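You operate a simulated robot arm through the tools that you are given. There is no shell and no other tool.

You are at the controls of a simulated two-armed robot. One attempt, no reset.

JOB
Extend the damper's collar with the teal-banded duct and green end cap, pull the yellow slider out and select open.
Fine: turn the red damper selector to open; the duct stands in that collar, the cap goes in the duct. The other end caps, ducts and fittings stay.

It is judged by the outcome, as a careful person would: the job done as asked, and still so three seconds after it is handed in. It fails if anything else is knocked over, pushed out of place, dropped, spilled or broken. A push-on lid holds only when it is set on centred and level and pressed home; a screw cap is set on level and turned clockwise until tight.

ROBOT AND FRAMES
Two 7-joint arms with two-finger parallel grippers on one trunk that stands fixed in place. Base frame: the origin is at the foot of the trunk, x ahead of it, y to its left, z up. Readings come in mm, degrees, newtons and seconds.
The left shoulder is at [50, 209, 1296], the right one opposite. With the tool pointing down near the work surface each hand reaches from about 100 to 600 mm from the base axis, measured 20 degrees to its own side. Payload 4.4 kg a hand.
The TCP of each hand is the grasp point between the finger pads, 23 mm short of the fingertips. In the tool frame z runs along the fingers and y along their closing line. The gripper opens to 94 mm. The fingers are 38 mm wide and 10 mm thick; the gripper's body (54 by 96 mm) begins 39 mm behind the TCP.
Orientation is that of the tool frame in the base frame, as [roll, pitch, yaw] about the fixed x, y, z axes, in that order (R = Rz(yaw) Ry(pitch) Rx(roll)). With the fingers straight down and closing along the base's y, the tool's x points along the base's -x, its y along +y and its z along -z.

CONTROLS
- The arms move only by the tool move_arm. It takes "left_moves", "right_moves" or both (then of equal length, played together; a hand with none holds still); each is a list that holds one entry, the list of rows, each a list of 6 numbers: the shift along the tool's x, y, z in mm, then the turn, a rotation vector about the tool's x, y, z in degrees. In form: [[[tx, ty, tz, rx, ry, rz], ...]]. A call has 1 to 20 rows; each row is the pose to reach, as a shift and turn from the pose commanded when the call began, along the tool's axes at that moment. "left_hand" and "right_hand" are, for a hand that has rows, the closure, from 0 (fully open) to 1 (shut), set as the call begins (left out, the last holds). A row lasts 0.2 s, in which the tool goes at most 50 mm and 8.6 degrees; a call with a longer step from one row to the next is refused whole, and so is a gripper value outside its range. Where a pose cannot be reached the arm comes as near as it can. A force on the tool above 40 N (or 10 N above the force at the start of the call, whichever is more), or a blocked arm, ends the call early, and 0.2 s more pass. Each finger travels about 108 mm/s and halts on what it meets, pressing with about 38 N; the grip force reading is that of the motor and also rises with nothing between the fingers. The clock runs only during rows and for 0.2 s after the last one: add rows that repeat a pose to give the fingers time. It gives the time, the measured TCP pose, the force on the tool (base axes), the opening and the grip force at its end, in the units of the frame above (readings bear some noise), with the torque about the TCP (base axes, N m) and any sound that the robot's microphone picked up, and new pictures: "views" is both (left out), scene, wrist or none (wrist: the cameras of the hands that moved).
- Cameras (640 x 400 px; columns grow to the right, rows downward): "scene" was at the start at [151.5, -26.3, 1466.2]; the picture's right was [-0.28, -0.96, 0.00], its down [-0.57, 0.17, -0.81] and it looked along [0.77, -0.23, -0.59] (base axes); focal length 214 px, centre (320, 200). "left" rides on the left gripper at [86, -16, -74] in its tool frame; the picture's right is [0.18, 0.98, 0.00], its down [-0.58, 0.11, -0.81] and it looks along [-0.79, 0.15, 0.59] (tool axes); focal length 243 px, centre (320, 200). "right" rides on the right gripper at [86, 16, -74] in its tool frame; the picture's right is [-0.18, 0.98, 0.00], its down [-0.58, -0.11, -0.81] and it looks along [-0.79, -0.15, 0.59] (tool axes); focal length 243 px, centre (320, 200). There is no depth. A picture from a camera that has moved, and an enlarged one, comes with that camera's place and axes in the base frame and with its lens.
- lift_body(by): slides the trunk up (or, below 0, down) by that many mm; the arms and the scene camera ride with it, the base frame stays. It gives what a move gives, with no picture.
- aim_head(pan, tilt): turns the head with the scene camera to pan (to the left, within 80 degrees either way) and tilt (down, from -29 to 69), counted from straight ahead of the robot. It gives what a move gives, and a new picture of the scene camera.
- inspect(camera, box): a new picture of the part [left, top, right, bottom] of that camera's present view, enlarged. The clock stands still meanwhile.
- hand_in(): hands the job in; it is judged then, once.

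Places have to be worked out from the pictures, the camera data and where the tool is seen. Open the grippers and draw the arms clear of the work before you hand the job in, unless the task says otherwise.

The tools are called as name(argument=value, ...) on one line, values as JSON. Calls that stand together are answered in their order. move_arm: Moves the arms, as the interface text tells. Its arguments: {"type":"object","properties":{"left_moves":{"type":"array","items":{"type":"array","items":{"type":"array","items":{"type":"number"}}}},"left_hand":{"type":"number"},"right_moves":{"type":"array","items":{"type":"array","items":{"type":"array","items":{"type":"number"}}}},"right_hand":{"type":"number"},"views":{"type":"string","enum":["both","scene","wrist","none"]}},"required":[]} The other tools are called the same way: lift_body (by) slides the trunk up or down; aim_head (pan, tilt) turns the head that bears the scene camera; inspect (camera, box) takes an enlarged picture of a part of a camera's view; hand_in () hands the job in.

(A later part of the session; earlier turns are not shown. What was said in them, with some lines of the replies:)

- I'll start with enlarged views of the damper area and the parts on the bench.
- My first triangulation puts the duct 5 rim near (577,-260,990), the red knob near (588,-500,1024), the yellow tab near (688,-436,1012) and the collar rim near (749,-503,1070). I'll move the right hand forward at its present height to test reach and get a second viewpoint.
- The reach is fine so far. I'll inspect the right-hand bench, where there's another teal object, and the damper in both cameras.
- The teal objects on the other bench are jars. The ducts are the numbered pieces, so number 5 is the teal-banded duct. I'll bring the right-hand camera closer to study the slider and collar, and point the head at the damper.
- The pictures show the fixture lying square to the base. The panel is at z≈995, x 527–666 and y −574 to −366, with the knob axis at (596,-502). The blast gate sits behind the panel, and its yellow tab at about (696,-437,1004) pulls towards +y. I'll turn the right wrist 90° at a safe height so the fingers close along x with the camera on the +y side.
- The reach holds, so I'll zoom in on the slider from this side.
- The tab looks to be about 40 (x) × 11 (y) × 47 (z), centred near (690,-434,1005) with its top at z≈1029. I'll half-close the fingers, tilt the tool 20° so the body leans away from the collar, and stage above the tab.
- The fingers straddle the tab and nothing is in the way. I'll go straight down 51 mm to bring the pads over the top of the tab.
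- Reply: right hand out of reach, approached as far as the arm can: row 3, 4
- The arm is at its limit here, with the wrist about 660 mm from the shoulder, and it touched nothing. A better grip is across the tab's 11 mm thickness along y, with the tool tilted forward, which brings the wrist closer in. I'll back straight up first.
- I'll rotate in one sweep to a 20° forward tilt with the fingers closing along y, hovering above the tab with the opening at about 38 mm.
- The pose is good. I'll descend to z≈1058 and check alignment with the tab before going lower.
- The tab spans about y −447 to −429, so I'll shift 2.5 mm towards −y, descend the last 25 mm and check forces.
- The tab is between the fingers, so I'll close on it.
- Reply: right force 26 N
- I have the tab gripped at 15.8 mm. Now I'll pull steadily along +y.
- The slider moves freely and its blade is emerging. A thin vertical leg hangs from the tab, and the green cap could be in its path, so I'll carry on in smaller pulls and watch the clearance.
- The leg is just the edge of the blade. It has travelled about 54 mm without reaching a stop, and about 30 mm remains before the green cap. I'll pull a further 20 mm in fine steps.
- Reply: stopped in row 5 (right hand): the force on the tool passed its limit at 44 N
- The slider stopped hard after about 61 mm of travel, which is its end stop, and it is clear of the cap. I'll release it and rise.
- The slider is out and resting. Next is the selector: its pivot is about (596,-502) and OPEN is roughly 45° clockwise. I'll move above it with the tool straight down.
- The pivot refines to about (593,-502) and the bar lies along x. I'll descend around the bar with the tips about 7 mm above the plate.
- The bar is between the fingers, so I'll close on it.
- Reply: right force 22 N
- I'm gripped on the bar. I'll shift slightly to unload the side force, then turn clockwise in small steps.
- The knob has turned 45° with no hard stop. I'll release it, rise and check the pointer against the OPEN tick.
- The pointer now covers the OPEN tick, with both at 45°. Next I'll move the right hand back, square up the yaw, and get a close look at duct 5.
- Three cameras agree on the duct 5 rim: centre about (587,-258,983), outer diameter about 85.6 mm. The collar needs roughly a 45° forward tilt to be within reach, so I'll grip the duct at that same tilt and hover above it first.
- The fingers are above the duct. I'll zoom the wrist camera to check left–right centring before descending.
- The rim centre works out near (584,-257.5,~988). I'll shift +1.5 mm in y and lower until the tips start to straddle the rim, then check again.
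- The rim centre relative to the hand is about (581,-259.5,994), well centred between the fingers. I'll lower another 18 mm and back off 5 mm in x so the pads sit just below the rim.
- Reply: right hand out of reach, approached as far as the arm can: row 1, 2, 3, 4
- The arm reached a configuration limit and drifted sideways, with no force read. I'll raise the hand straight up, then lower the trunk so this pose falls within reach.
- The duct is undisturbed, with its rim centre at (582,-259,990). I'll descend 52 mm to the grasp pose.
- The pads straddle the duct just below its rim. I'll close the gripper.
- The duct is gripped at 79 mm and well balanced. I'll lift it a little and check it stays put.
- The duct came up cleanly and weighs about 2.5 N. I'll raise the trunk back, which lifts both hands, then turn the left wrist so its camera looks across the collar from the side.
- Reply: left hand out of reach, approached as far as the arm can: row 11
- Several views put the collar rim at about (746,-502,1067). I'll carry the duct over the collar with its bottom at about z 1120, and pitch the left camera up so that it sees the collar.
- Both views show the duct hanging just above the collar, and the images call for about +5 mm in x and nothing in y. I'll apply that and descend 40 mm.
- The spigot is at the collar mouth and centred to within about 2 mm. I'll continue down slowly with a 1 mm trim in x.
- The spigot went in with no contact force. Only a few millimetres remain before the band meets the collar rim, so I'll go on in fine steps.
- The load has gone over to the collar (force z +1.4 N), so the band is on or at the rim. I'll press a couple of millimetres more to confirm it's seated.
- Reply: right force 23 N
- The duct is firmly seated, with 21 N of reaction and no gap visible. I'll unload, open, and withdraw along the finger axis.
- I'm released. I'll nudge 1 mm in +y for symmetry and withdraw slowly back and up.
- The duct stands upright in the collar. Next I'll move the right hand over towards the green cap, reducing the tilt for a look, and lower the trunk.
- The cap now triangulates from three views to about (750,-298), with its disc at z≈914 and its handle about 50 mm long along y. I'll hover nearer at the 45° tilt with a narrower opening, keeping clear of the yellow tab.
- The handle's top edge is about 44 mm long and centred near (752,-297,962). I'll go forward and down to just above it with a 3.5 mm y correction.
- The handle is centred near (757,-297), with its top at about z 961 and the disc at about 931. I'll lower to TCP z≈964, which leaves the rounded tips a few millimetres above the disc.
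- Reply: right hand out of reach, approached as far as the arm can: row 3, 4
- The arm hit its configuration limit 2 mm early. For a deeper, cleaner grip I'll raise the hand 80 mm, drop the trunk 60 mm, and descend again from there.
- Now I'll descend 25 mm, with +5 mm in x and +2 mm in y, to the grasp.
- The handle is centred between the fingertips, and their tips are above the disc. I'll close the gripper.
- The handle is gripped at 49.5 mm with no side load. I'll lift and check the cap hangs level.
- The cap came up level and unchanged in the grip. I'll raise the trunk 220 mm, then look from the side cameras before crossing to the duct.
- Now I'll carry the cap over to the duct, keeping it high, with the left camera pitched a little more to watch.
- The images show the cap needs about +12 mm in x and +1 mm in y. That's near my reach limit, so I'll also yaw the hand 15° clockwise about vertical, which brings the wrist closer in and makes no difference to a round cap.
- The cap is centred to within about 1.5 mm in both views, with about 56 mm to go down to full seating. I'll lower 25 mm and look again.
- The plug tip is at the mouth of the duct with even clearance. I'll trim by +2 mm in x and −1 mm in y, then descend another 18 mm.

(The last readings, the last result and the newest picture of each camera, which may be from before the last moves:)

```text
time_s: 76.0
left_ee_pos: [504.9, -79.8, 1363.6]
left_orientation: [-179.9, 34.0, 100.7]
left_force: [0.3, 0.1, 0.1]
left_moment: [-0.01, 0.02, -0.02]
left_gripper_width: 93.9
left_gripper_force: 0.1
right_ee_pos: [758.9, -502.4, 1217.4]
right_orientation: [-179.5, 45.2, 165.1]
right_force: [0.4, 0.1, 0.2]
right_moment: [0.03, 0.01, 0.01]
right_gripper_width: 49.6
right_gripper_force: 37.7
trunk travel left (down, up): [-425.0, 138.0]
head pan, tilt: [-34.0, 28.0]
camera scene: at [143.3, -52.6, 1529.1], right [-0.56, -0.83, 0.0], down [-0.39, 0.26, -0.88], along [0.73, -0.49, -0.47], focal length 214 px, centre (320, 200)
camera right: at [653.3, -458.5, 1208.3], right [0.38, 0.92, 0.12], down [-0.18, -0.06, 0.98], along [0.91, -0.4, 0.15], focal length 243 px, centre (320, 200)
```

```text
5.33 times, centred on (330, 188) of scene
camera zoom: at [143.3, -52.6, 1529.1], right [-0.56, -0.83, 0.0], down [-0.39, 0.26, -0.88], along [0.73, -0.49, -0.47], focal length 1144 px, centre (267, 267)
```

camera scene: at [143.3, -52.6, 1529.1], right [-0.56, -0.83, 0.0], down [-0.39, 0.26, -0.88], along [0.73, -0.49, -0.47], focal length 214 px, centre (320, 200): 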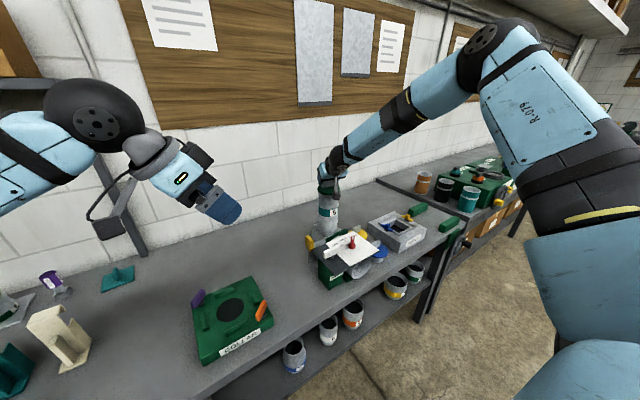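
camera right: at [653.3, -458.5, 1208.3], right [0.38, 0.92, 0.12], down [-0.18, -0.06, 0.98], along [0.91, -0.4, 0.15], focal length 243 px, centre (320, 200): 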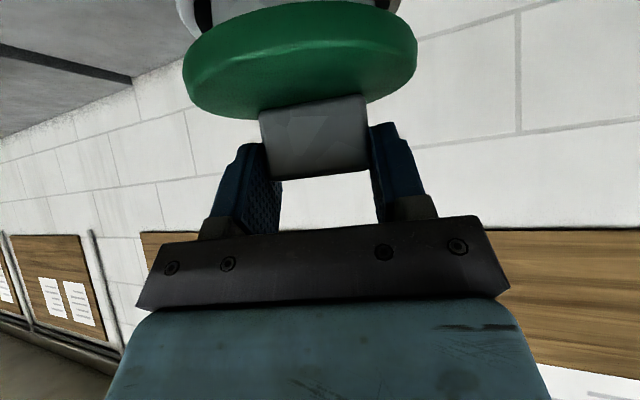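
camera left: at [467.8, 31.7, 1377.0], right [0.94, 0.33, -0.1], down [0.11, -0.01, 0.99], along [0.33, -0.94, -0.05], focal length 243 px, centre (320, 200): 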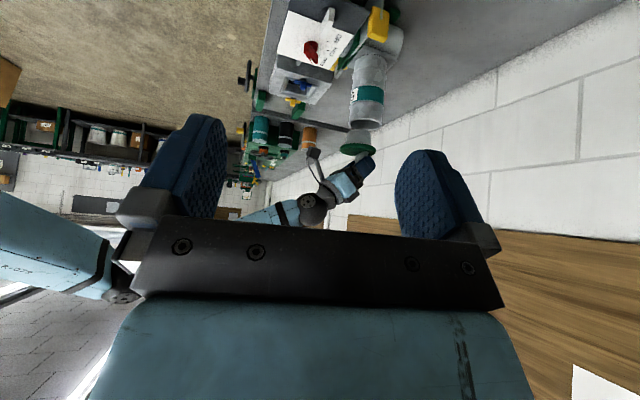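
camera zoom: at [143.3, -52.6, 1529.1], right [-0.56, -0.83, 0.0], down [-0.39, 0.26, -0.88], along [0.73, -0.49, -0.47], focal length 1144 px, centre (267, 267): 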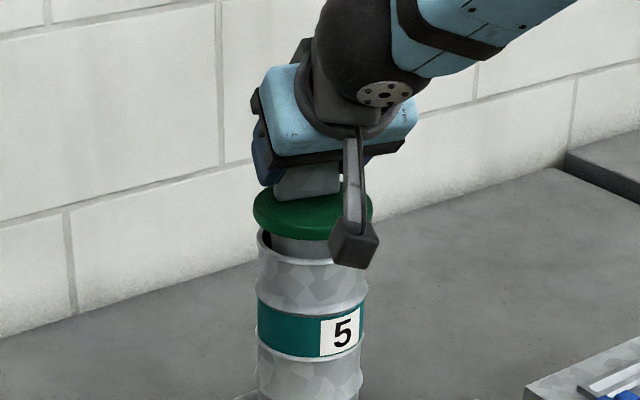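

The alignment is now within a millimetre in both views. I'll continue down in small steps while watching the force.

move_arm(right_moves=[[[1.8, 0, 1.8, 0, 0, 0], [3.6, 0, 3.6, 0, 0, 0], [5.4, 0, 5.4, 0, 0, 0], [7.2, 0, 7.2, 0, 0, 0], [9, 0, 9, 0, 0, 0], [9, 0, 9, 0, 0, 0]]])

inspect(camera="left", box=[310, 90, 410, 165])

inspect(camera="scene", box=[280, 150, 380, 225])

```text
time_s: 77.4
left_ee_pos: [504.5, -79.9, 1363.0]
left_orientation: [180.0, 34.0, 100.8]
left_force: [0.5, 0.4, 0.4]
left_moment: [0.04, 0.01, 0.03]
left_gripper_width: 93.9
left_gripper_force: 0.1
right_ee_pos: [760.3, -502.9, 1204.9]
right_orientation: [-179.4, 45.2, 165.3]
right_force: [-0.1, -0.5, -0.8]
right_moment: [-0.01, 0.01, -0.01]
right_gripper_width: 49.4
right_gripper_force: 38.2
trunk travel left (down, up): [-425.0, 138.0]
head pan, tilt: [-34.0, 28.0]
camera scene: at [143.4, -52.6, 1529.1], right [-0.56, -0.83, 0.0], down [-0.39, 0.26, -0.88], along [0.73, -0.49, -0.47], focal length 214 px, centre (320, 200)
camera right: at [654.0, -457.7, 1195.1], right [0.38, 0.92, 0.12], down [-0.18, -0.06, 0.98], along [0.91, -0.4, 0.15], focal length 243 px, centre (320, 200)
```

scene: 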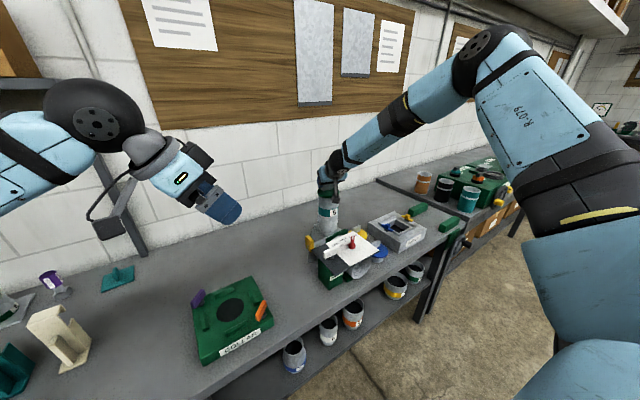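
right: 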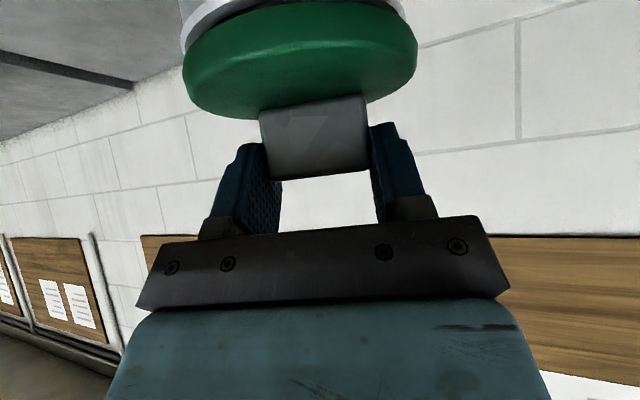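

```text
5.33 times, centred on (360, 128) of left
camera zoom: at [467.6, 30.7, 1377.1], right [0.94, 0.33, -0.1], down [0.11, -0.01, 0.99], along [0.33, -0.94, -0.05], focal length 1294 px, centre (107, 587)
```

zoom: 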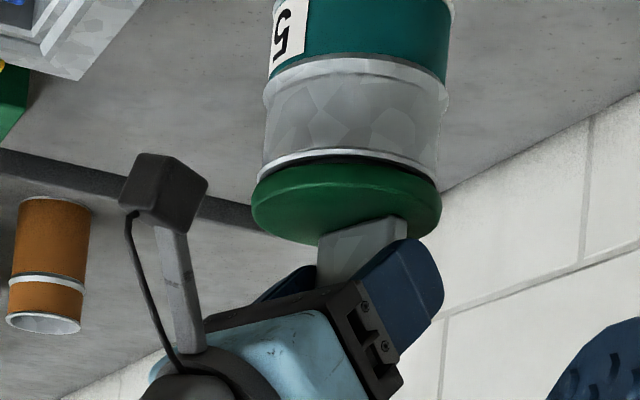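

```text
5.33 times, centred on (330, 188) of scene
camera zoom: at [143.4, -52.6, 1529.1], right [-0.56, -0.83, 0.0], down [-0.39, 0.26, -0.88], along [0.73, -0.49, -0.47], focal length 1144 px, centre (267, 267)
```

zoom: 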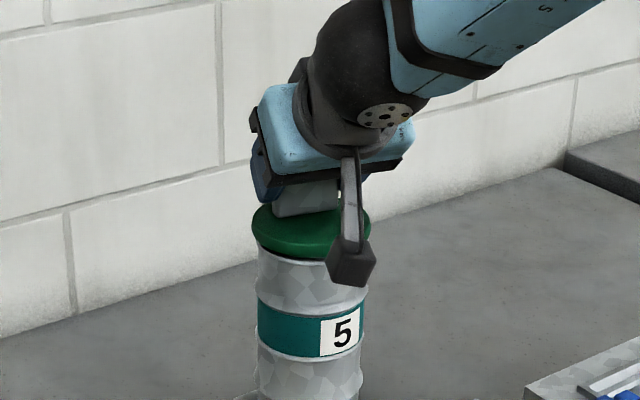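

There's no contact yet, only a sliver of gap under the disc. I'll trim y by −1.5 mm and continue until it takes load.

move_arm(right_moves=[[[0.7, -1.4, 1.1, 0, 0, 0], [1.8, -1.4, 2.2, 0, 0, 0], [2.9, -1.4, 3.2, 0, 0, 0], [4, -1.4, 4.3, 0, 0, 0], [5.1, -1.4, 5.4, 0, 0, 0], [5.1, -1.4, 5.4, 0, 0, 0]]])

inspect(camera="left", box=[310, 90, 410, 165])

inspect(camera="scene", box=[280, 150, 380, 225])

```text
time_s: 78.8
left_ee_pos: [503.2, -78.3, 1364.7]
left_orientation: [179.9, 34.1, 100.7]
left_force: [0.0, 0.4, -1.1]
left_moment: [-0.06, 0.0, -0.01]
left_gripper_width: 94.0
left_gripper_force: 0.1
right_ee_pos: [759.9, -503.2, 1201.5]
right_orientation: [-179.5, 45.5, 165.2]
right_force: [4.7, -4.5, 18.1]
right_moment: [0.1, -0.05, -0.06]
right_gripper_width: 49.2
right_gripper_force: 38.1
trunk travel left (down, up): [-425.0, 138.0]
head pan, tilt: [-34.0, 28.0]
camera scene: at [141.6, -51.6, 1529.6], right [-0.56, -0.83, 0.0], down [-0.39, 0.26, -0.88], along [0.73, -0.49, -0.47], focal length 214 px, centre (320, 200)
camera right: at [653.0, -458.7, 1191.4], right [0.38, 0.92, 0.13], down [-0.19, -0.06, 0.98], along [0.9, -0.4, 0.15], focal length 243 px, centre (320, 200)
```

scene: 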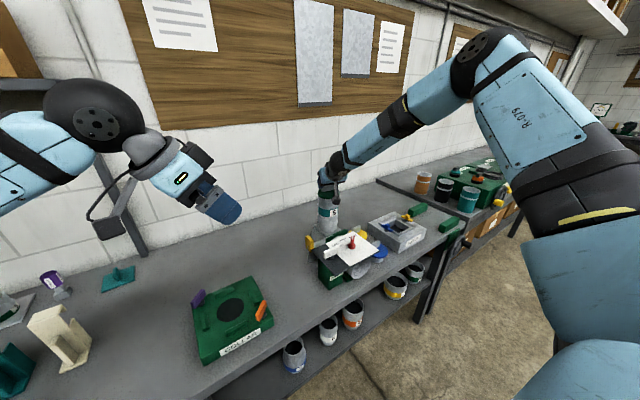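
right: 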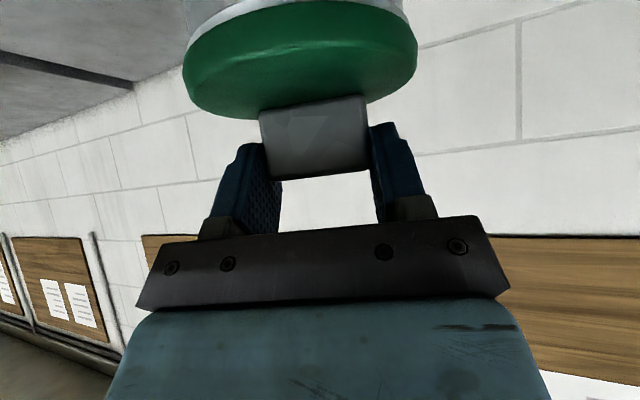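

```text
5.33 times, centred on (360, 128) of left
camera zoom: at [466.0, 31.6, 1378.0], right [0.94, 0.33, -0.1], down [0.11, -0.01, 0.99], along [0.33, -0.94, -0.05], focal length 1294 px, centre (107, 587)
```

zoom: 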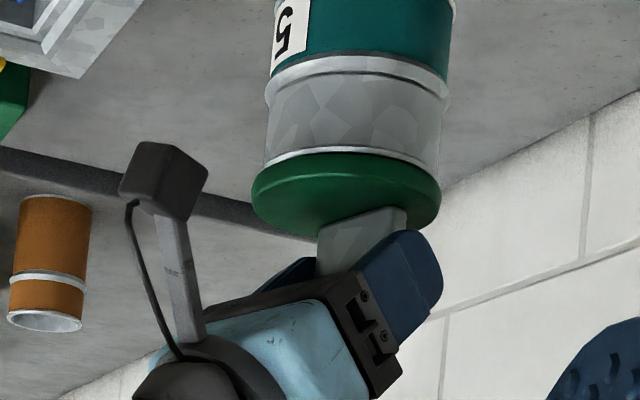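

```text
5.33 times, centred on (330, 188) of scene
camera zoom: at [141.6, -51.6, 1529.6], right [-0.56, -0.83, 0.0], down [-0.39, 0.26, -0.88], along [0.73, -0.49, -0.47], focal length 1144 px, centre (267, 267)
```

zoom: 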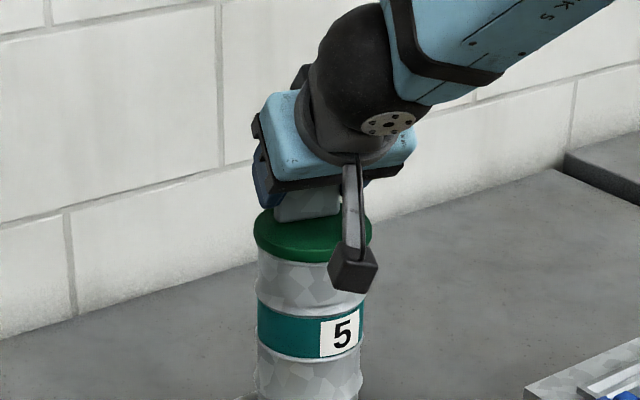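

The disc is now on the rim with an 18 N reaction, centred in both views. I'll press a little harder to make sure it's home.

move_arm(right_moves=[[[0.7, 0, 0.7, 0, 0, 0], [1.4, 0, 1.4, 0, 0, 0], [2.1, 0, 2.1, 0, 0, 0], [2.8, 0, 2.8, 0, 0, 0], [2.8, 0, 2.8, 0, 0, 0]]], views="none")

inspect(camera="left", box=[310, 90, 410, 165])

```text
time_s: 80.0
left_ee_pos: [501.4, -76.4, 1365.2]
left_orientation: [179.8, 34.2, 100.5]
left_force: [-0.3, -0.8, -0.1]
left_moment: [-0.02, -0.01, 0.02]
left_gripper_width: 94.0
left_gripper_force: 0.0
right_ee_pos: [755.6, -502.0, 1197.0]
right_orientation: [-179.5, 45.4, 165.2]
right_force: [4.9, -3.9, 32.5]
right_moment: [0.05, -0.13, -0.03]
right_gripper_width: 49.2
right_gripper_force: 37.6
trunk travel left (down, up): [-425.0, 138.0]
head pan, tilt: [-34.0, 28.0]
```

```text
5.33 times, centred on (360, 128) of left
camera zoom: at [463.8, 32.9, 1378.8], right [0.94, 0.33, -0.1], down [0.11, -0.01, 0.99], along [0.33, -0.94, -0.04], focal length 1294 px, centre (107, 587)
```

zoom: 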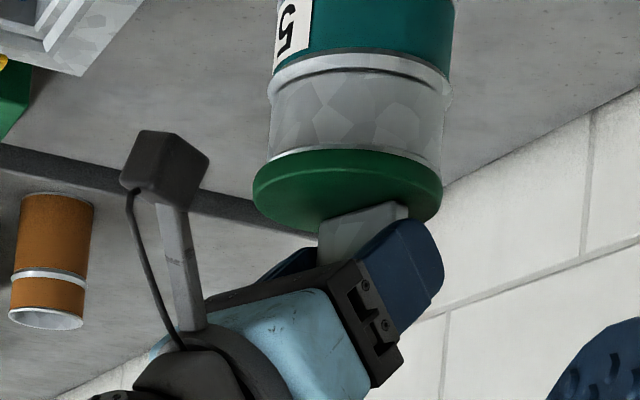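

It holds 32 N with the disc flush on the rim. I'll unload, open, and check before withdrawing.

move_arm(right_moves=[[[-1.5, 0, -1.5, 0, 0, 0], [-2.8, 0, -2.8, 0, 0, 0], [-2.8, 0, -2.8, 0, 0, 0]]], views="none")

move_arm(right_moves=[[[0, 0, 0, 0, 0, 0], [0, 0, 0, 0, 0, 0], [0, 0, 0, 0, 0, 0]]], right_hand=0.2, views="wrist")

```text
time_s: 80.8
left_ee_pos: [502.8, -77.3, 1364.5]
left_orientation: [180.0, 34.0, 100.7]
left_force: [-0.3, -0.5, 0.1]
left_moment: [0.0, 0.02, 0.01]
left_gripper_width: 94.0
left_gripper_force: 0.2
right_ee_pos: [757.1, -501.6, 1198.1]
right_orientation: [-179.6, 45.2, 165.2]
right_force: [2.4, 0.9, 15.8]
right_moment: [0.25, -0.3, 0.02]
right_gripper_width: 49.4
right_gripper_force: 38.4
trunk travel left (down, up): [-425.0, 138.0]
head pan, tilt: [-34.0, 28.0]
```

```text
time_s: 81.6
left_ee_pos: [505.0, -79.2, 1362.7]
left_orientation: [179.9, 34.0, 100.7]
left_force: [-0.4, 0.3, -0.5]
left_moment: [0.02, -0.01, 0.0]
left_gripper_width: 94.0
left_gripper_force: 0.0
right_ee_pos: [758.9, -503.2, 1195.7]
right_orientation: [-179.5, 45.1, 165.2]
right_force: [0.1, -0.5, -0.2]
right_moment: [-0.02, -0.03, 0.04]
right_gripper_width: 75.2
right_gripper_force: 0.0
trunk travel left (down, up): [-425.0, 138.0]
head pan, tilt: [-34.0, 28.0]
camera right: at [652.9, -459.3, 1187.7], right [0.38, 0.92, 0.12], down [-0.18, -0.06, 0.98], along [0.91, -0.4, 0.15], focal length 243 px, centre (320, 200)
```

right: 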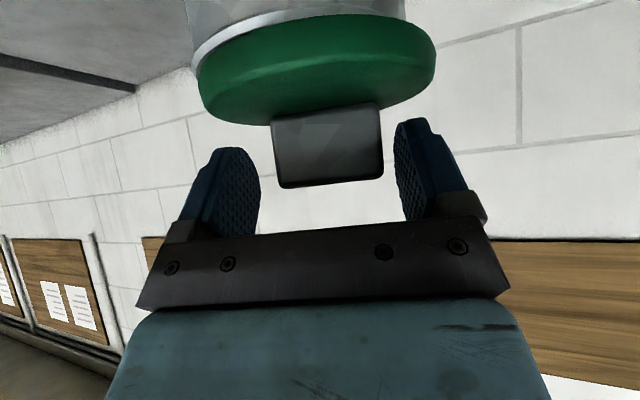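

I'm released, and the handle is clear of both fingers. I'll withdraw back and up along the finger axis.

move_arm(right_moves=[[[0, 0, -8, 0, 0, 0], [0, 0, -20, 0, 0, 0], [0, 0, -40, 0, 0, 0], [0, 0, -70, 0, 0, 0], [0, 0, -100, 0, 0, 0], [0, 0, -130, 0, 0, 0], [0, 0, -130, 0, 0, 0]]])

inspect(camera="left", box=[310, 90, 410, 165])

inspect(camera="scene", box=[280, 150, 400, 240])

```text
time_s: 83.2
left_ee_pos: [506.4, -80.4, 1362.9]
left_orientation: [-180.0, 34.1, 100.8]
left_force: [0.7, -0.4, -0.9]
left_moment: [0.02, 0.03, 0.04]
left_gripper_width: 94.1
left_gripper_force: 0.1
right_ee_pos: [671.3, -480.2, 1287.5]
right_orientation: [-179.5, 45.1, 165.2]
right_force: [0.8, 0.0, -1.0]
right_moment: [-0.03, 0.02, 0.01]
right_gripper_width: 75.2
right_gripper_force: 0.1
trunk travel left (down, up): [-425.0, 138.0]
head pan, tilt: [-34.0, 28.0]
camera scene: at [144.3, -52.8, 1529.0], right [-0.56, -0.83, 0.0], down [-0.39, 0.26, -0.88], along [0.73, -0.49, -0.47], focal length 214 px, centre (320, 200)
camera right: at [565.4, -434.9, 1278.5], right [0.38, 0.92, 0.12], down [-0.18, -0.06, 0.98], along [0.91, -0.4, 0.15], focal length 243 px, centre (320, 200)
```

scene: 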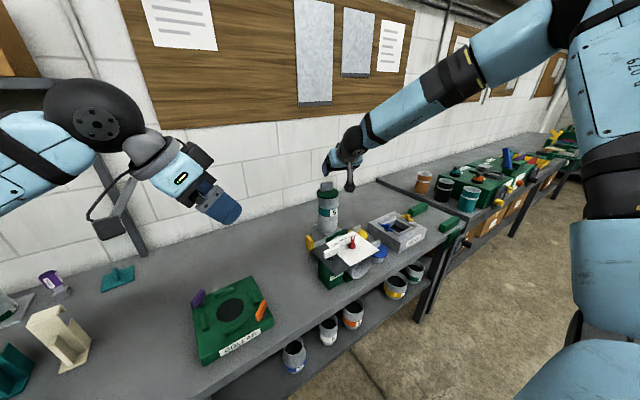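
right: 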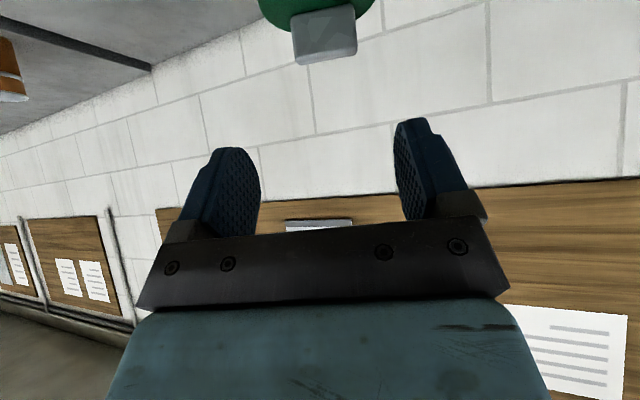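

```text
5.33 times, centred on (360, 128) of left
camera zoom: at [468.4, 30.5, 1376.7], right [0.94, 0.33, -0.1], down [0.11, -0.01, 0.99], along [0.33, -0.94, -0.05], focal length 1294 px, centre (107, 587)
```

zoom: 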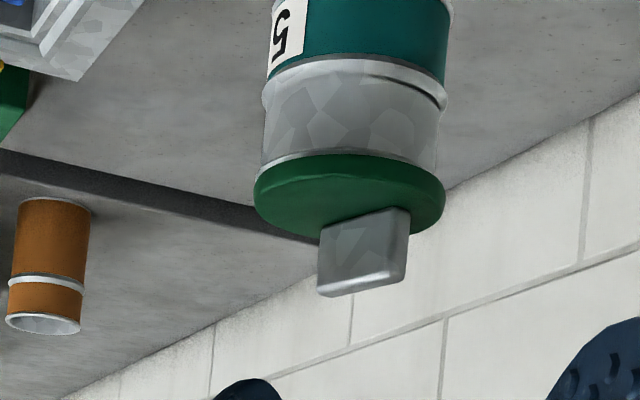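

```text
4.44 times, centred on (340, 195) of scene
camera zoom: at [144.3, -52.8, 1529.0], right [-0.56, -0.83, 0.0], down [-0.39, 0.26, -0.88], along [0.73, -0.49, -0.47], focal length 953 px, centre (231, 222)
```

zoom: 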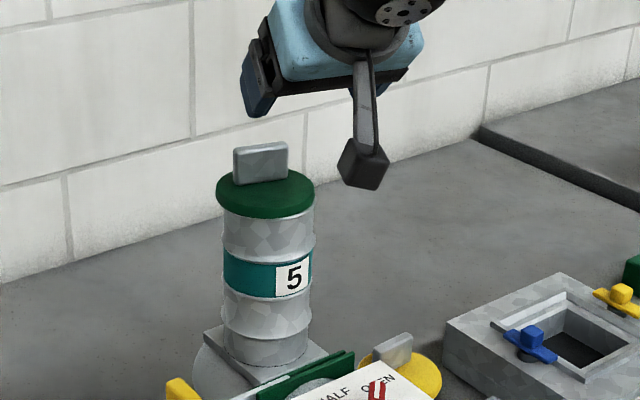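

The cap is on. I'll tip the right-hand camera down for a close look at its centring and level.

move_arm(right_moves=[[[0, 0, -10, 0, 7.5, 0], [0, 0, -20, 0, 15, 0], [0, 0, -30, 0, 22.5, 0], [0, 0, -30, 0, 30, 0], [0, 0, -30, 0, 30, 0]]], views="wrist")

inspect(camera="right", box=[240, 0, 440, 125])

inspect(camera="scene", box=[305, 170, 365, 215])

inspect(camera="left", box=[330, 60, 400, 150])

```text
time_s: 84.4
left_ee_pos: [504.6, -80.8, 1363.0]
left_orientation: [-179.9, 34.0, 100.7]
left_force: [0.8, -0.6, -0.3]
left_moment: [-0.03, 0.03, -0.03]
left_gripper_width: 94.0
left_gripper_force: 0.1
right_ee_pos: [649.7, -474.0, 1308.7]
right_orientation: [-179.7, 15.1, 164.9]
right_force: [0.5, 0.2, 0.6]
right_moment: [0.01, 0.02, 0.0]
right_gripper_width: 75.5
right_gripper_force: 0.0
trunk travel left (down, up): [-425.0, 138.0]
head pan, tilt: [-34.0, 28.0]
camera right: at [554.3, -431.8, 1358.6], right [0.43, 0.9, 0.04], down [0.31, -0.19, 0.93], along [0.85, -0.39, -0.36], focal length 243 px, centre (320, 200)
```

right: 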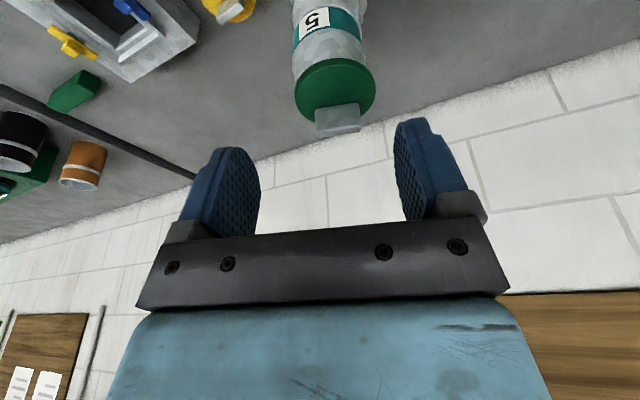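

```text
3.20 times, centred on (340, 62) of right
camera zoom: at [554.3, -431.8, 1358.6], right [0.43, 0.9, 0.04], down [0.31, -0.19, 0.93], along [0.85, -0.39, -0.36], focal length 776 px, centre (256, 640)
```

zoom: 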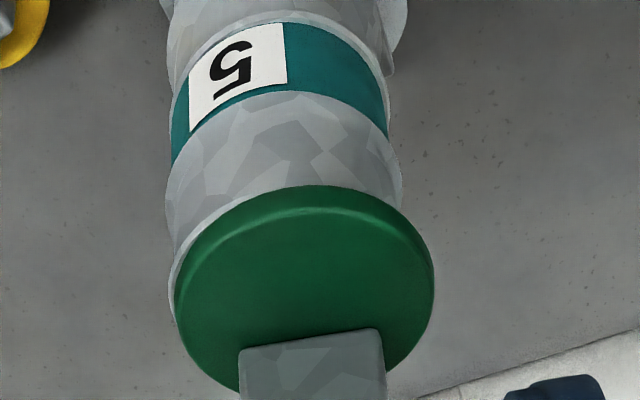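

```text
8.89 times, centred on (335, 192) of scene
camera zoom: at [142.9, -52.9, 1529.1], right [-0.56, -0.83, 0.0], down [-0.39, 0.26, -0.88], along [0.73, -0.49, -0.47], focal length 1906 px, centre (187, 267)
```

zoom: 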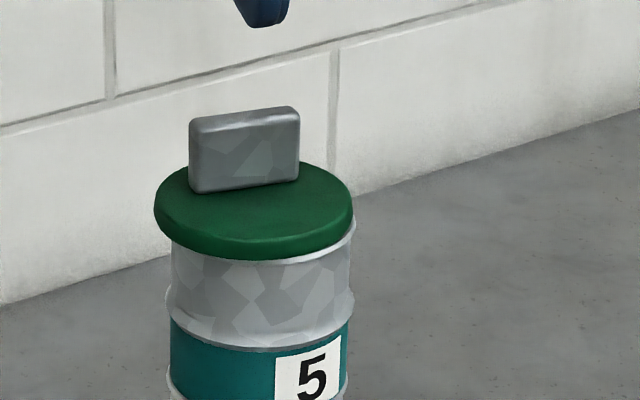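

```text
4.44 times, centred on (365, 105) of left
camera zoom: at [467.1, 30.4, 1377.3], right [0.94, 0.33, -0.1], down [0.11, -0.01, 0.99], along [0.33, -0.94, -0.05], focal length 1078 px, centre (120, 622)
```

zoom: 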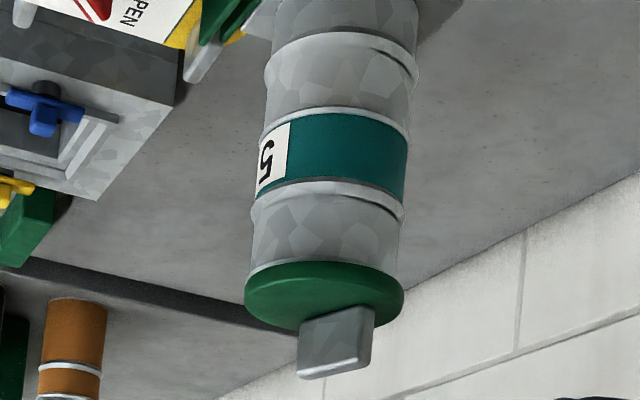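

The close-up shows the disc seated and level but about 4 mm off centre towards +y, having slid while I pressed. The fingers centre the handle when they close, so I'll go back to the same release pose and close to draw the cap back to centre.

move_arm(right_moves=[[[0, 0, 0, 0, -7.5, 0], [0, 0, 0, 0, -15, 0], [-7, 0, 13, 0, -22.5, 0], [-15, 0, 26, 0, -30, 0], [-15, 0, 26, 0, -30, 0]]], views="none")

move_arm(right_moves=[[[0, 0.5, 30, 0, 0, 0], [0, 0.5, 60, 0, 0, 0], [0, 0.5, 90, 0, 0, 0], [0, 0.5, 110, 0, 0, 0], [0, 0.5, 120, 0, 0, 0], [-1, 0.5, 129, 0, 0, 0], [-1, 0.5, 129, 0, 0, 0]]], views="wrist")

inspect(camera="left", box=[310, 90, 410, 165])

```text
time_s: 85.6
left_ee_pos: [503.3, -79.2, 1364.0]
left_orientation: [180.0, 34.0, 100.7]
left_force: [0.0, -0.6, 0.1]
left_moment: [0.03, 0.02, 0.02]
left_gripper_width: 94.1
left_gripper_force: 0.0
right_ee_pos: [671.4, -478.9, 1287.9]
right_orientation: [-179.5, 45.2, 165.3]
right_force: [0.9, -0.8, 0.4]
right_moment: [-0.01, 0.0, 0.01]
right_gripper_width: 75.0
right_gripper_force: 0.1
trunk travel left (down, up): [-425.0, 138.0]
head pan, tilt: [-34.0, 28.0]
```

```text
time_s: 87.2
left_ee_pos: [504.3, -79.6, 1364.4]
left_orientation: [180.0, 34.0, 100.7]
left_force: [-0.1, 0.7, 0.1]
left_moment: [0.0, 0.05, -0.02]
left_gripper_width: 94.0
left_gripper_force: 0.0
right_ee_pos: [759.7, -502.6, 1197.5]
right_orientation: [-179.6, 45.2, 165.1]
right_force: [0.0, 0.0, -0.1]
right_moment: [-0.04, 0.01, -0.01]
right_gripper_width: 75.3
right_gripper_force: 0.1
trunk travel left (down, up): [-425.0, 138.0]
head pan, tilt: [-34.0, 28.0]
camera right: at [653.8, -458.3, 1189.7], right [0.38, 0.92, 0.12], down [-0.18, -0.06, 0.98], along [0.91, -0.4, 0.15], focal length 243 px, centre (320, 200)
```

right: 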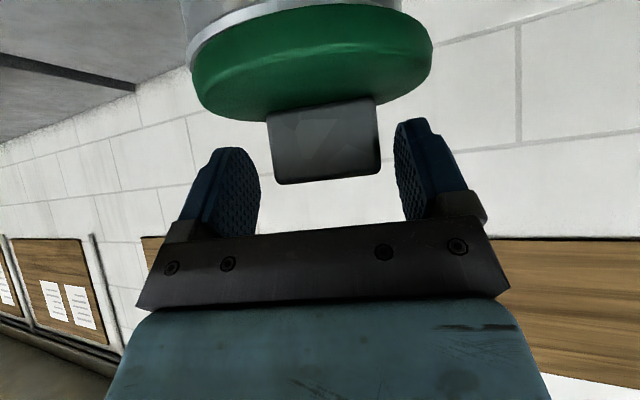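

```text
5.33 times, centred on (360, 128) of left
camera zoom: at [467.2, 30.7, 1377.2], right [0.94, 0.33, -0.1], down [0.11, -0.01, 0.99], along [0.33, -0.94, -0.05], focal length 1294 px, centre (107, 587)
```

zoom: 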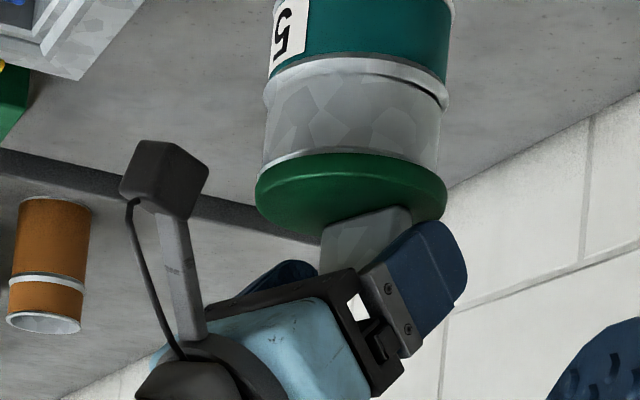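

The wrist view confirms the handle is about 4–5 mm off towards the +y finger, matching the cap's offset from the duct. I'll close to draw it across.

move_arm(right_moves=[[[0, 0, 0, 0, 0, 0], [0, 0, 0, 0, 0, 0], [0, 0, 0, 0, 0, 0]]], right_hand=1, views="wrist")

inspect(camera="left", box=[310, 90, 410, 165])

inspect(camera="scene", box=[305, 170, 365, 215])

```text
time_s: 88.0
left_ee_pos: [504.5, -78.7, 1364.0]
left_orientation: [-180.0, 34.0, 100.8]
left_force: [-0.1, 0.6, 0.0]
left_moment: [0.01, 0.01, 0.03]
left_gripper_width: 94.1
left_gripper_force: 0.1
right_ee_pos: [759.4, -503.5, 1199.2]
right_orientation: [-179.5, 45.1, 165.1]
right_force: [0.1, -1.3, 1.9]
right_moment: [0.03, -0.02, -0.02]
right_gripper_width: 49.4
right_gripper_force: 37.7
trunk travel left (down, up): [-425.0, 138.0]
head pan, tilt: [-34.0, 28.0]
camera right: at [653.9, -458.2, 1190.1], right [0.38, 0.92, 0.12], down [-0.18, -0.06, 0.98], along [0.91, -0.4, 0.15], focal length 243 px, centre (320, 200)
```

right: 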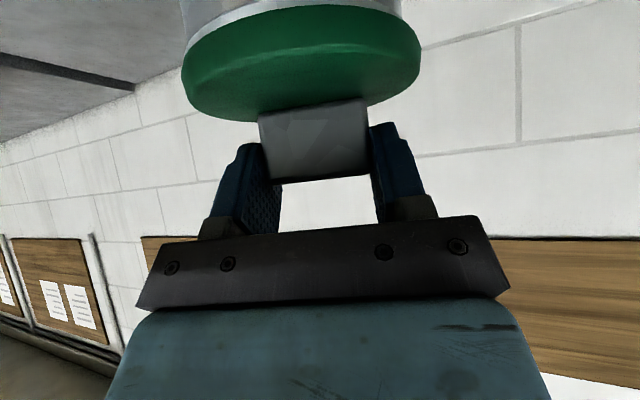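

```text
5.33 times, centred on (360, 128) of left
camera zoom: at [467.3, 30.8, 1377.2], right [0.94, 0.33, -0.1], down [0.11, -0.01, 0.99], along [0.33, -0.94, -0.05], focal length 1294 px, centre (107, 587)
```

zoom: 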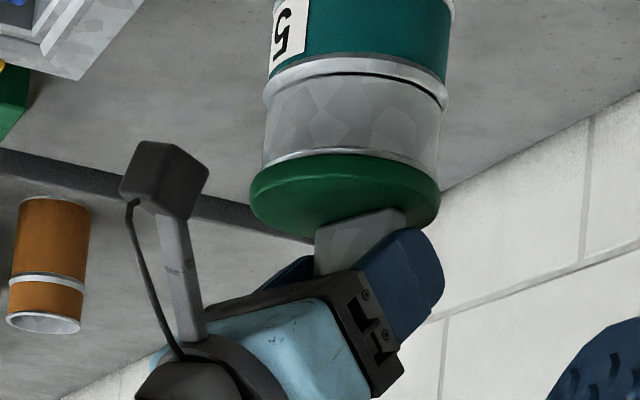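

```text
8.89 times, centred on (335, 192) of scene
camera zoom: at [143.1, -52.5, 1529.1], right [-0.56, -0.83, 0.0], down [-0.39, 0.26, -0.88], along [0.73, -0.49, -0.47], focal length 1906 px, centre (187, 267)
```

zoom: 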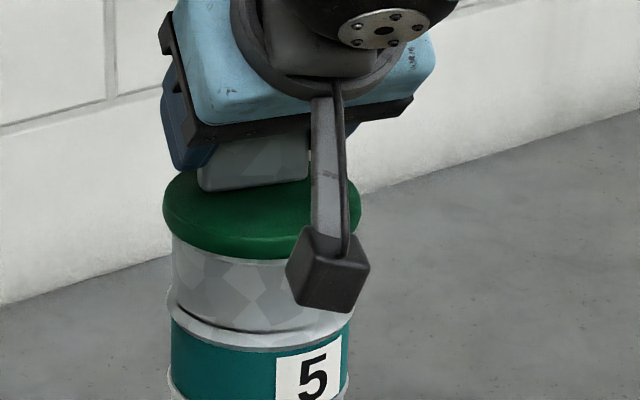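

The cap is now centred to within about 1 mm in both views, with almost no load on the hand. I'll open and withdraw.

move_arm(right_moves=[[[0, 0, 0, 0, 0, 0], [0, 0, 0, 0, 0, 0], [0, 0, 0, 0, 0, 0]]], right_hand=0.2, views="none")

move_arm(right_moves=[[[0, 0, -8, 0, 0, 0], [0, 0, -20, 0, 0, 0], [0, 0, -40, 0, 0, 0], [0, 0, -70, 0, 0, 0], [0, 0, -100, 0, 0, 0], [0, 0, -140, 0, 0, 0], [0, 0, -140, 0, 7, 0], [0, 0, -140, 0, 15, 0], [0, 0, -140, 0, 22, 0], [0, 0, -140, 0, 30, 0], [0, 0, -140, 0, 30, 0]]])

inspect(camera="scene", box=[305, 170, 365, 215])

inspect(camera="left", box=[310, 90, 410, 165])

inspect(camera="right", box=[240, 0, 440, 125])

```text
time_s: 88.8
left_ee_pos: [505.5, -79.5, 1362.7]
left_orientation: [-180.0, 34.0, 100.8]
left_force: [0.1, -1.0, 0.3]
left_moment: [0.0, -0.01, -0.02]
left_gripper_width: 93.7
left_gripper_force: 0.1
right_ee_pos: [760.4, -502.8, 1199.4]
right_orientation: [-179.5, 45.2, 165.2]
right_force: [-0.4, 0.3, 0.8]
right_moment: [0.01, 0.02, 0.01]
right_gripper_width: 75.4
right_gripper_force: 0.1
trunk travel left (down, up): [-425.0, 138.0]
head pan, tilt: [-34.0, 28.0]
```

```text
time_s: 91.2
left_ee_pos: [504.0, -78.5, 1363.8]
left_orientation: [179.8, 34.0, 100.7]
left_force: [0.0, 1.0, -0.4]
left_moment: [-0.02, 0.02, 0.03]
left_gripper_width: 94.0
left_gripper_force: 0.0
right_ee_pos: [662.6, -477.4, 1297.8]
right_orientation: [-179.8, 15.1, 164.9]
right_force: [0.3, 0.7, 0.0]
right_moment: [-0.02, -0.01, -0.01]
right_gripper_width: 75.2
right_gripper_force: 0.0
trunk travel left (down, up): [-425.0, 138.0]
head pan, tilt: [-34.0, 28.0]
camera scene: at [142.4, -52.7, 1529.2], right [-0.56, -0.83, 0.0], down [-0.39, 0.26, -0.88], along [0.73, -0.49, -0.47], focal length 214 px, centre (320, 200)
camera right: at [567.7, -435.1, 1346.6], right [0.43, 0.9, 0.04], down [0.31, -0.19, 0.93], along [0.85, -0.39, -0.36], focal length 243 px, centre (320, 200)
```

scene: 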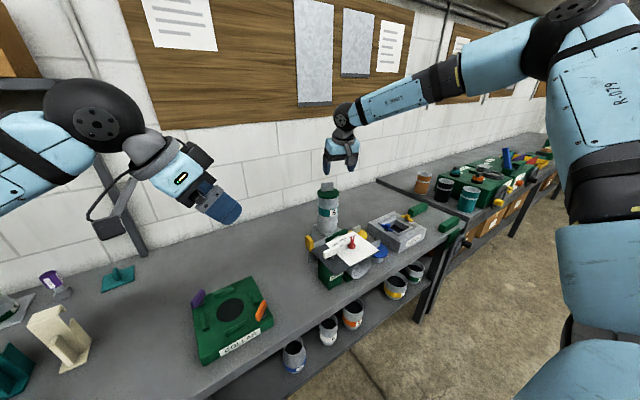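
right: 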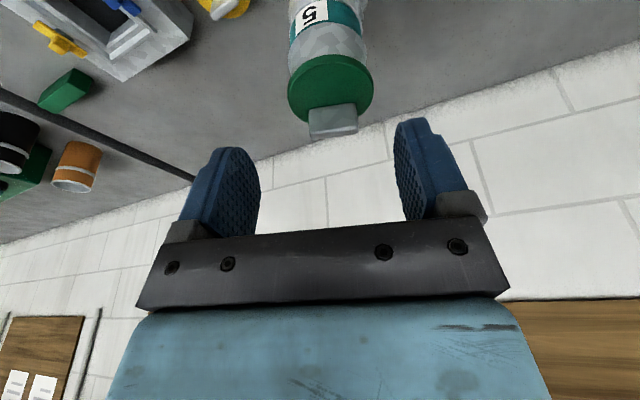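

```text
8.89 times, centred on (335, 192) of scene
camera zoom: at [142.4, -52.7, 1529.2], right [-0.56, -0.83, 0.0], down [-0.39, 0.26, -0.88], along [0.73, -0.49, -0.47], focal length 1906 px, centre (187, 267)
```

zoom: 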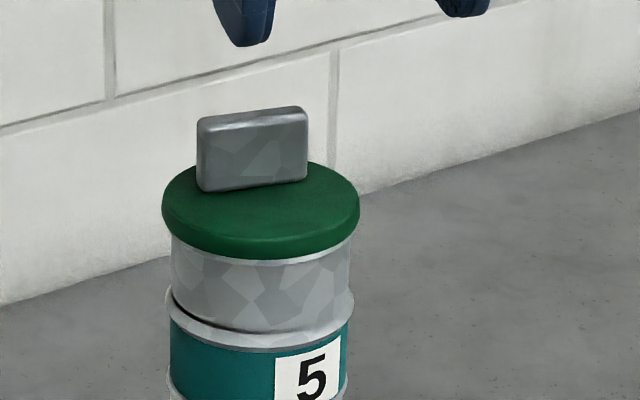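

```text
5.33 times, centred on (360, 128) of left
camera zoom: at [466.7, 30.6, 1377.5], right [0.94, 0.33, -0.1], down [0.11, -0.01, 0.99], along [0.33, -0.94, -0.05], focal length 1294 px, centre (107, 587)
```

zoom: 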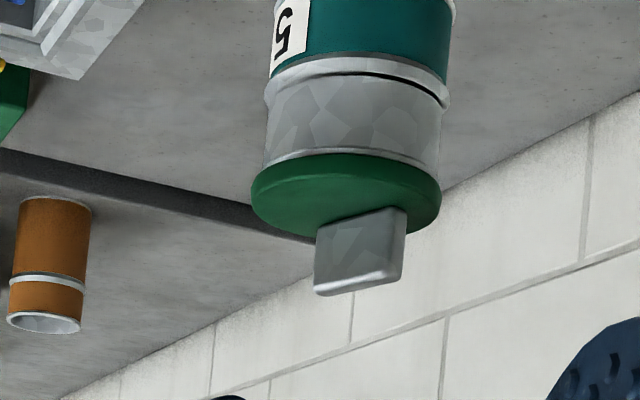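

```text
3.20 times, centred on (340, 62) of right
camera zoom: at [567.7, -435.1, 1346.6], right [0.43, 0.9, 0.04], down [0.31, -0.19, 0.93], along [0.85, -0.39, -0.36], focal length 776 px, centre (256, 640)
```

zoom: 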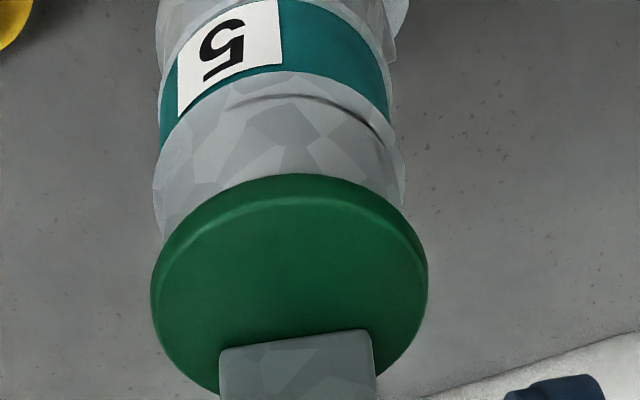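

The cap is flush and centred, and the duct is upright. I'll draw the right arm well back, open it, and do a final check of slider, selector and the surroundings.

move_arm(right_moves=[[[40, 0, -15, 0, 0, 0], [80, 0, -30, 0, 0, 0], [120, 0, -45, 0, 0, 0], [160, 0, -60, 0, 0, 0], [200, 0, -75, 0, 0, 0], [240, 0, -90, 0, 0, 0], [240, 0, -90, 0, 0, 0]]], right_hand=0)

inspect(camera="scene", box=[280, 170, 440, 290])

inspect(camera="left", box=[260, 0, 420, 160])

inspect(camera="right", box=[160, 0, 560, 200])

```text
time_s: 92.8
left_ee_pos: [505.8, -80.0, 1361.5]
left_orientation: [-179.9, 34.0, 100.8]
left_force: [0.0, -0.1, -0.3]
left_moment: [-0.01, 0.01, 0.01]
left_gripper_width: 93.9
left_gripper_force: 0.0
right_ee_pos: [416.9, -409.0, 1318.5]
right_orientation: [-179.6, 15.3, 164.9]
right_force: [0.2, 0.6, 0.5]
right_moment: [0.01, 0.02, -0.05]
right_gripper_width: 93.8
right_gripper_force: 0.1
trunk travel left (down, up): [-425.0, 138.0]
head pan, tilt: [-34.0, 28.0]
camera scene: at [144.4, -52.2, 1529.0], right [-0.56, -0.83, 0.0], down [-0.39, 0.26, -0.88], along [0.73, -0.49, -0.47], focal length 214 px, centre (320, 200)
camera right: at [322.7, -366.8, 1367.9], right [0.43, 0.9, 0.04], down [0.31, -0.19, 0.93], along [0.85, -0.39, -0.36], focal length 243 px, centre (320, 200)
```

scene: 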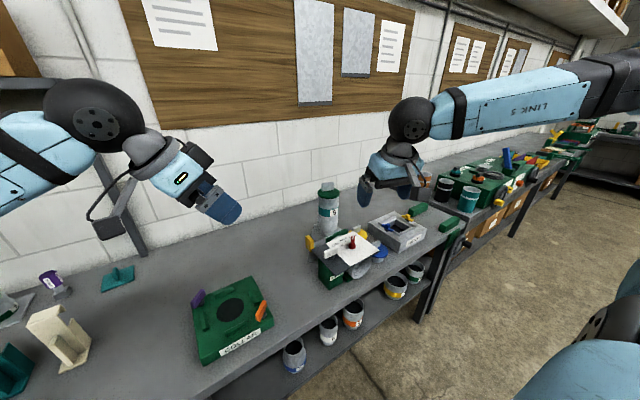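
right: 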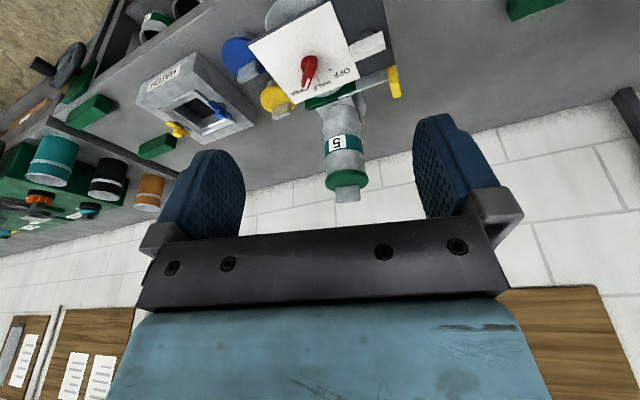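

```text
3.33 times, centred on (360, 230) of scene
camera zoom: at [144.4, -52.2, 1529.0], right [-0.56, -0.83, 0.0], down [-0.39, 0.26, -0.88], along [0.73, -0.49, -0.47], focal length 715 px, centre (187, 100)
```

zoom: 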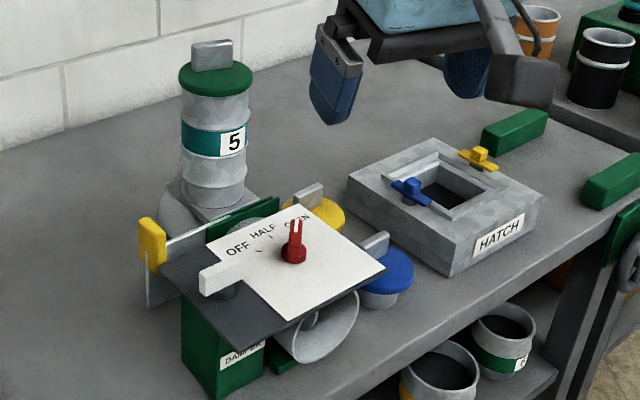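

```text
2.50 times, centred on (340, 80) of left
camera zoom: at [468.4, 31.0, 1376.7], right [0.94, 0.33, -0.1], down [0.11, -0.01, 0.99], along [0.33, -0.94, -0.05], focal length 606 px, centre (270, 500)
```

zoom: 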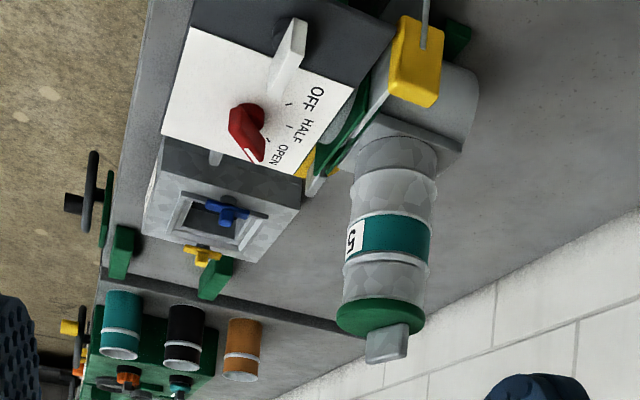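

```text
1.60 times, centred on (360, 100) of right
camera zoom: at [322.7, -366.8, 1367.9], right [0.43, 0.9, 0.04], down [0.31, -0.19, 0.93], along [0.85, -0.39, -0.36], focal length 388 px, centre (256, 360)
```

zoom: 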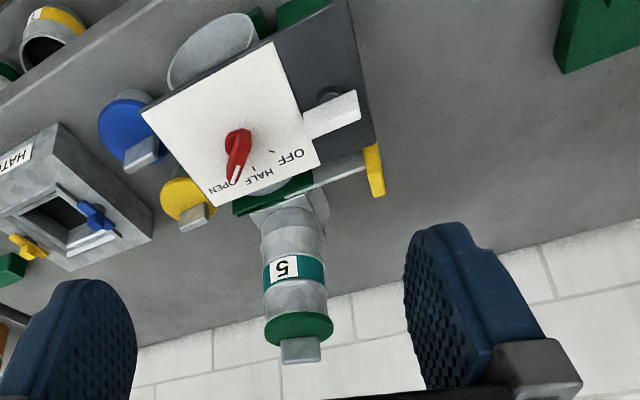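

The slider is fully out, the selector points to OPEN, and duct 5 stands in the collar with the green cap centred and flush. The other parts look undisturbed, and both grippers are open and clear, so I'm handing in.

hand_in()

```text
The job is handed in.
```

The job is handed in. The last camera pictures, taken just before hand-in, showed it done as asked:

- **Slider:** the yellow slider is pulled out about 61 mm, to where it came up hard against its stop.
- **Selector:** the red selector is turned 45° clockwise from HALF, so its pointer sits over the OPEN mark.
- **Duct:** the teal-banded duct (number 5) stands upright in the damper's collar, pressed down until the band met the collar rim.
- **Cap:** the green end cap is in the duct, level and flush on the rim. It slid about 4 mm off centre when I pressed it home, so I drew it back to within about 1 mm. I didn't press it again after that.

The other caps, ducts and fittings looked undisturbed, and both grippers were open and clear of the work.
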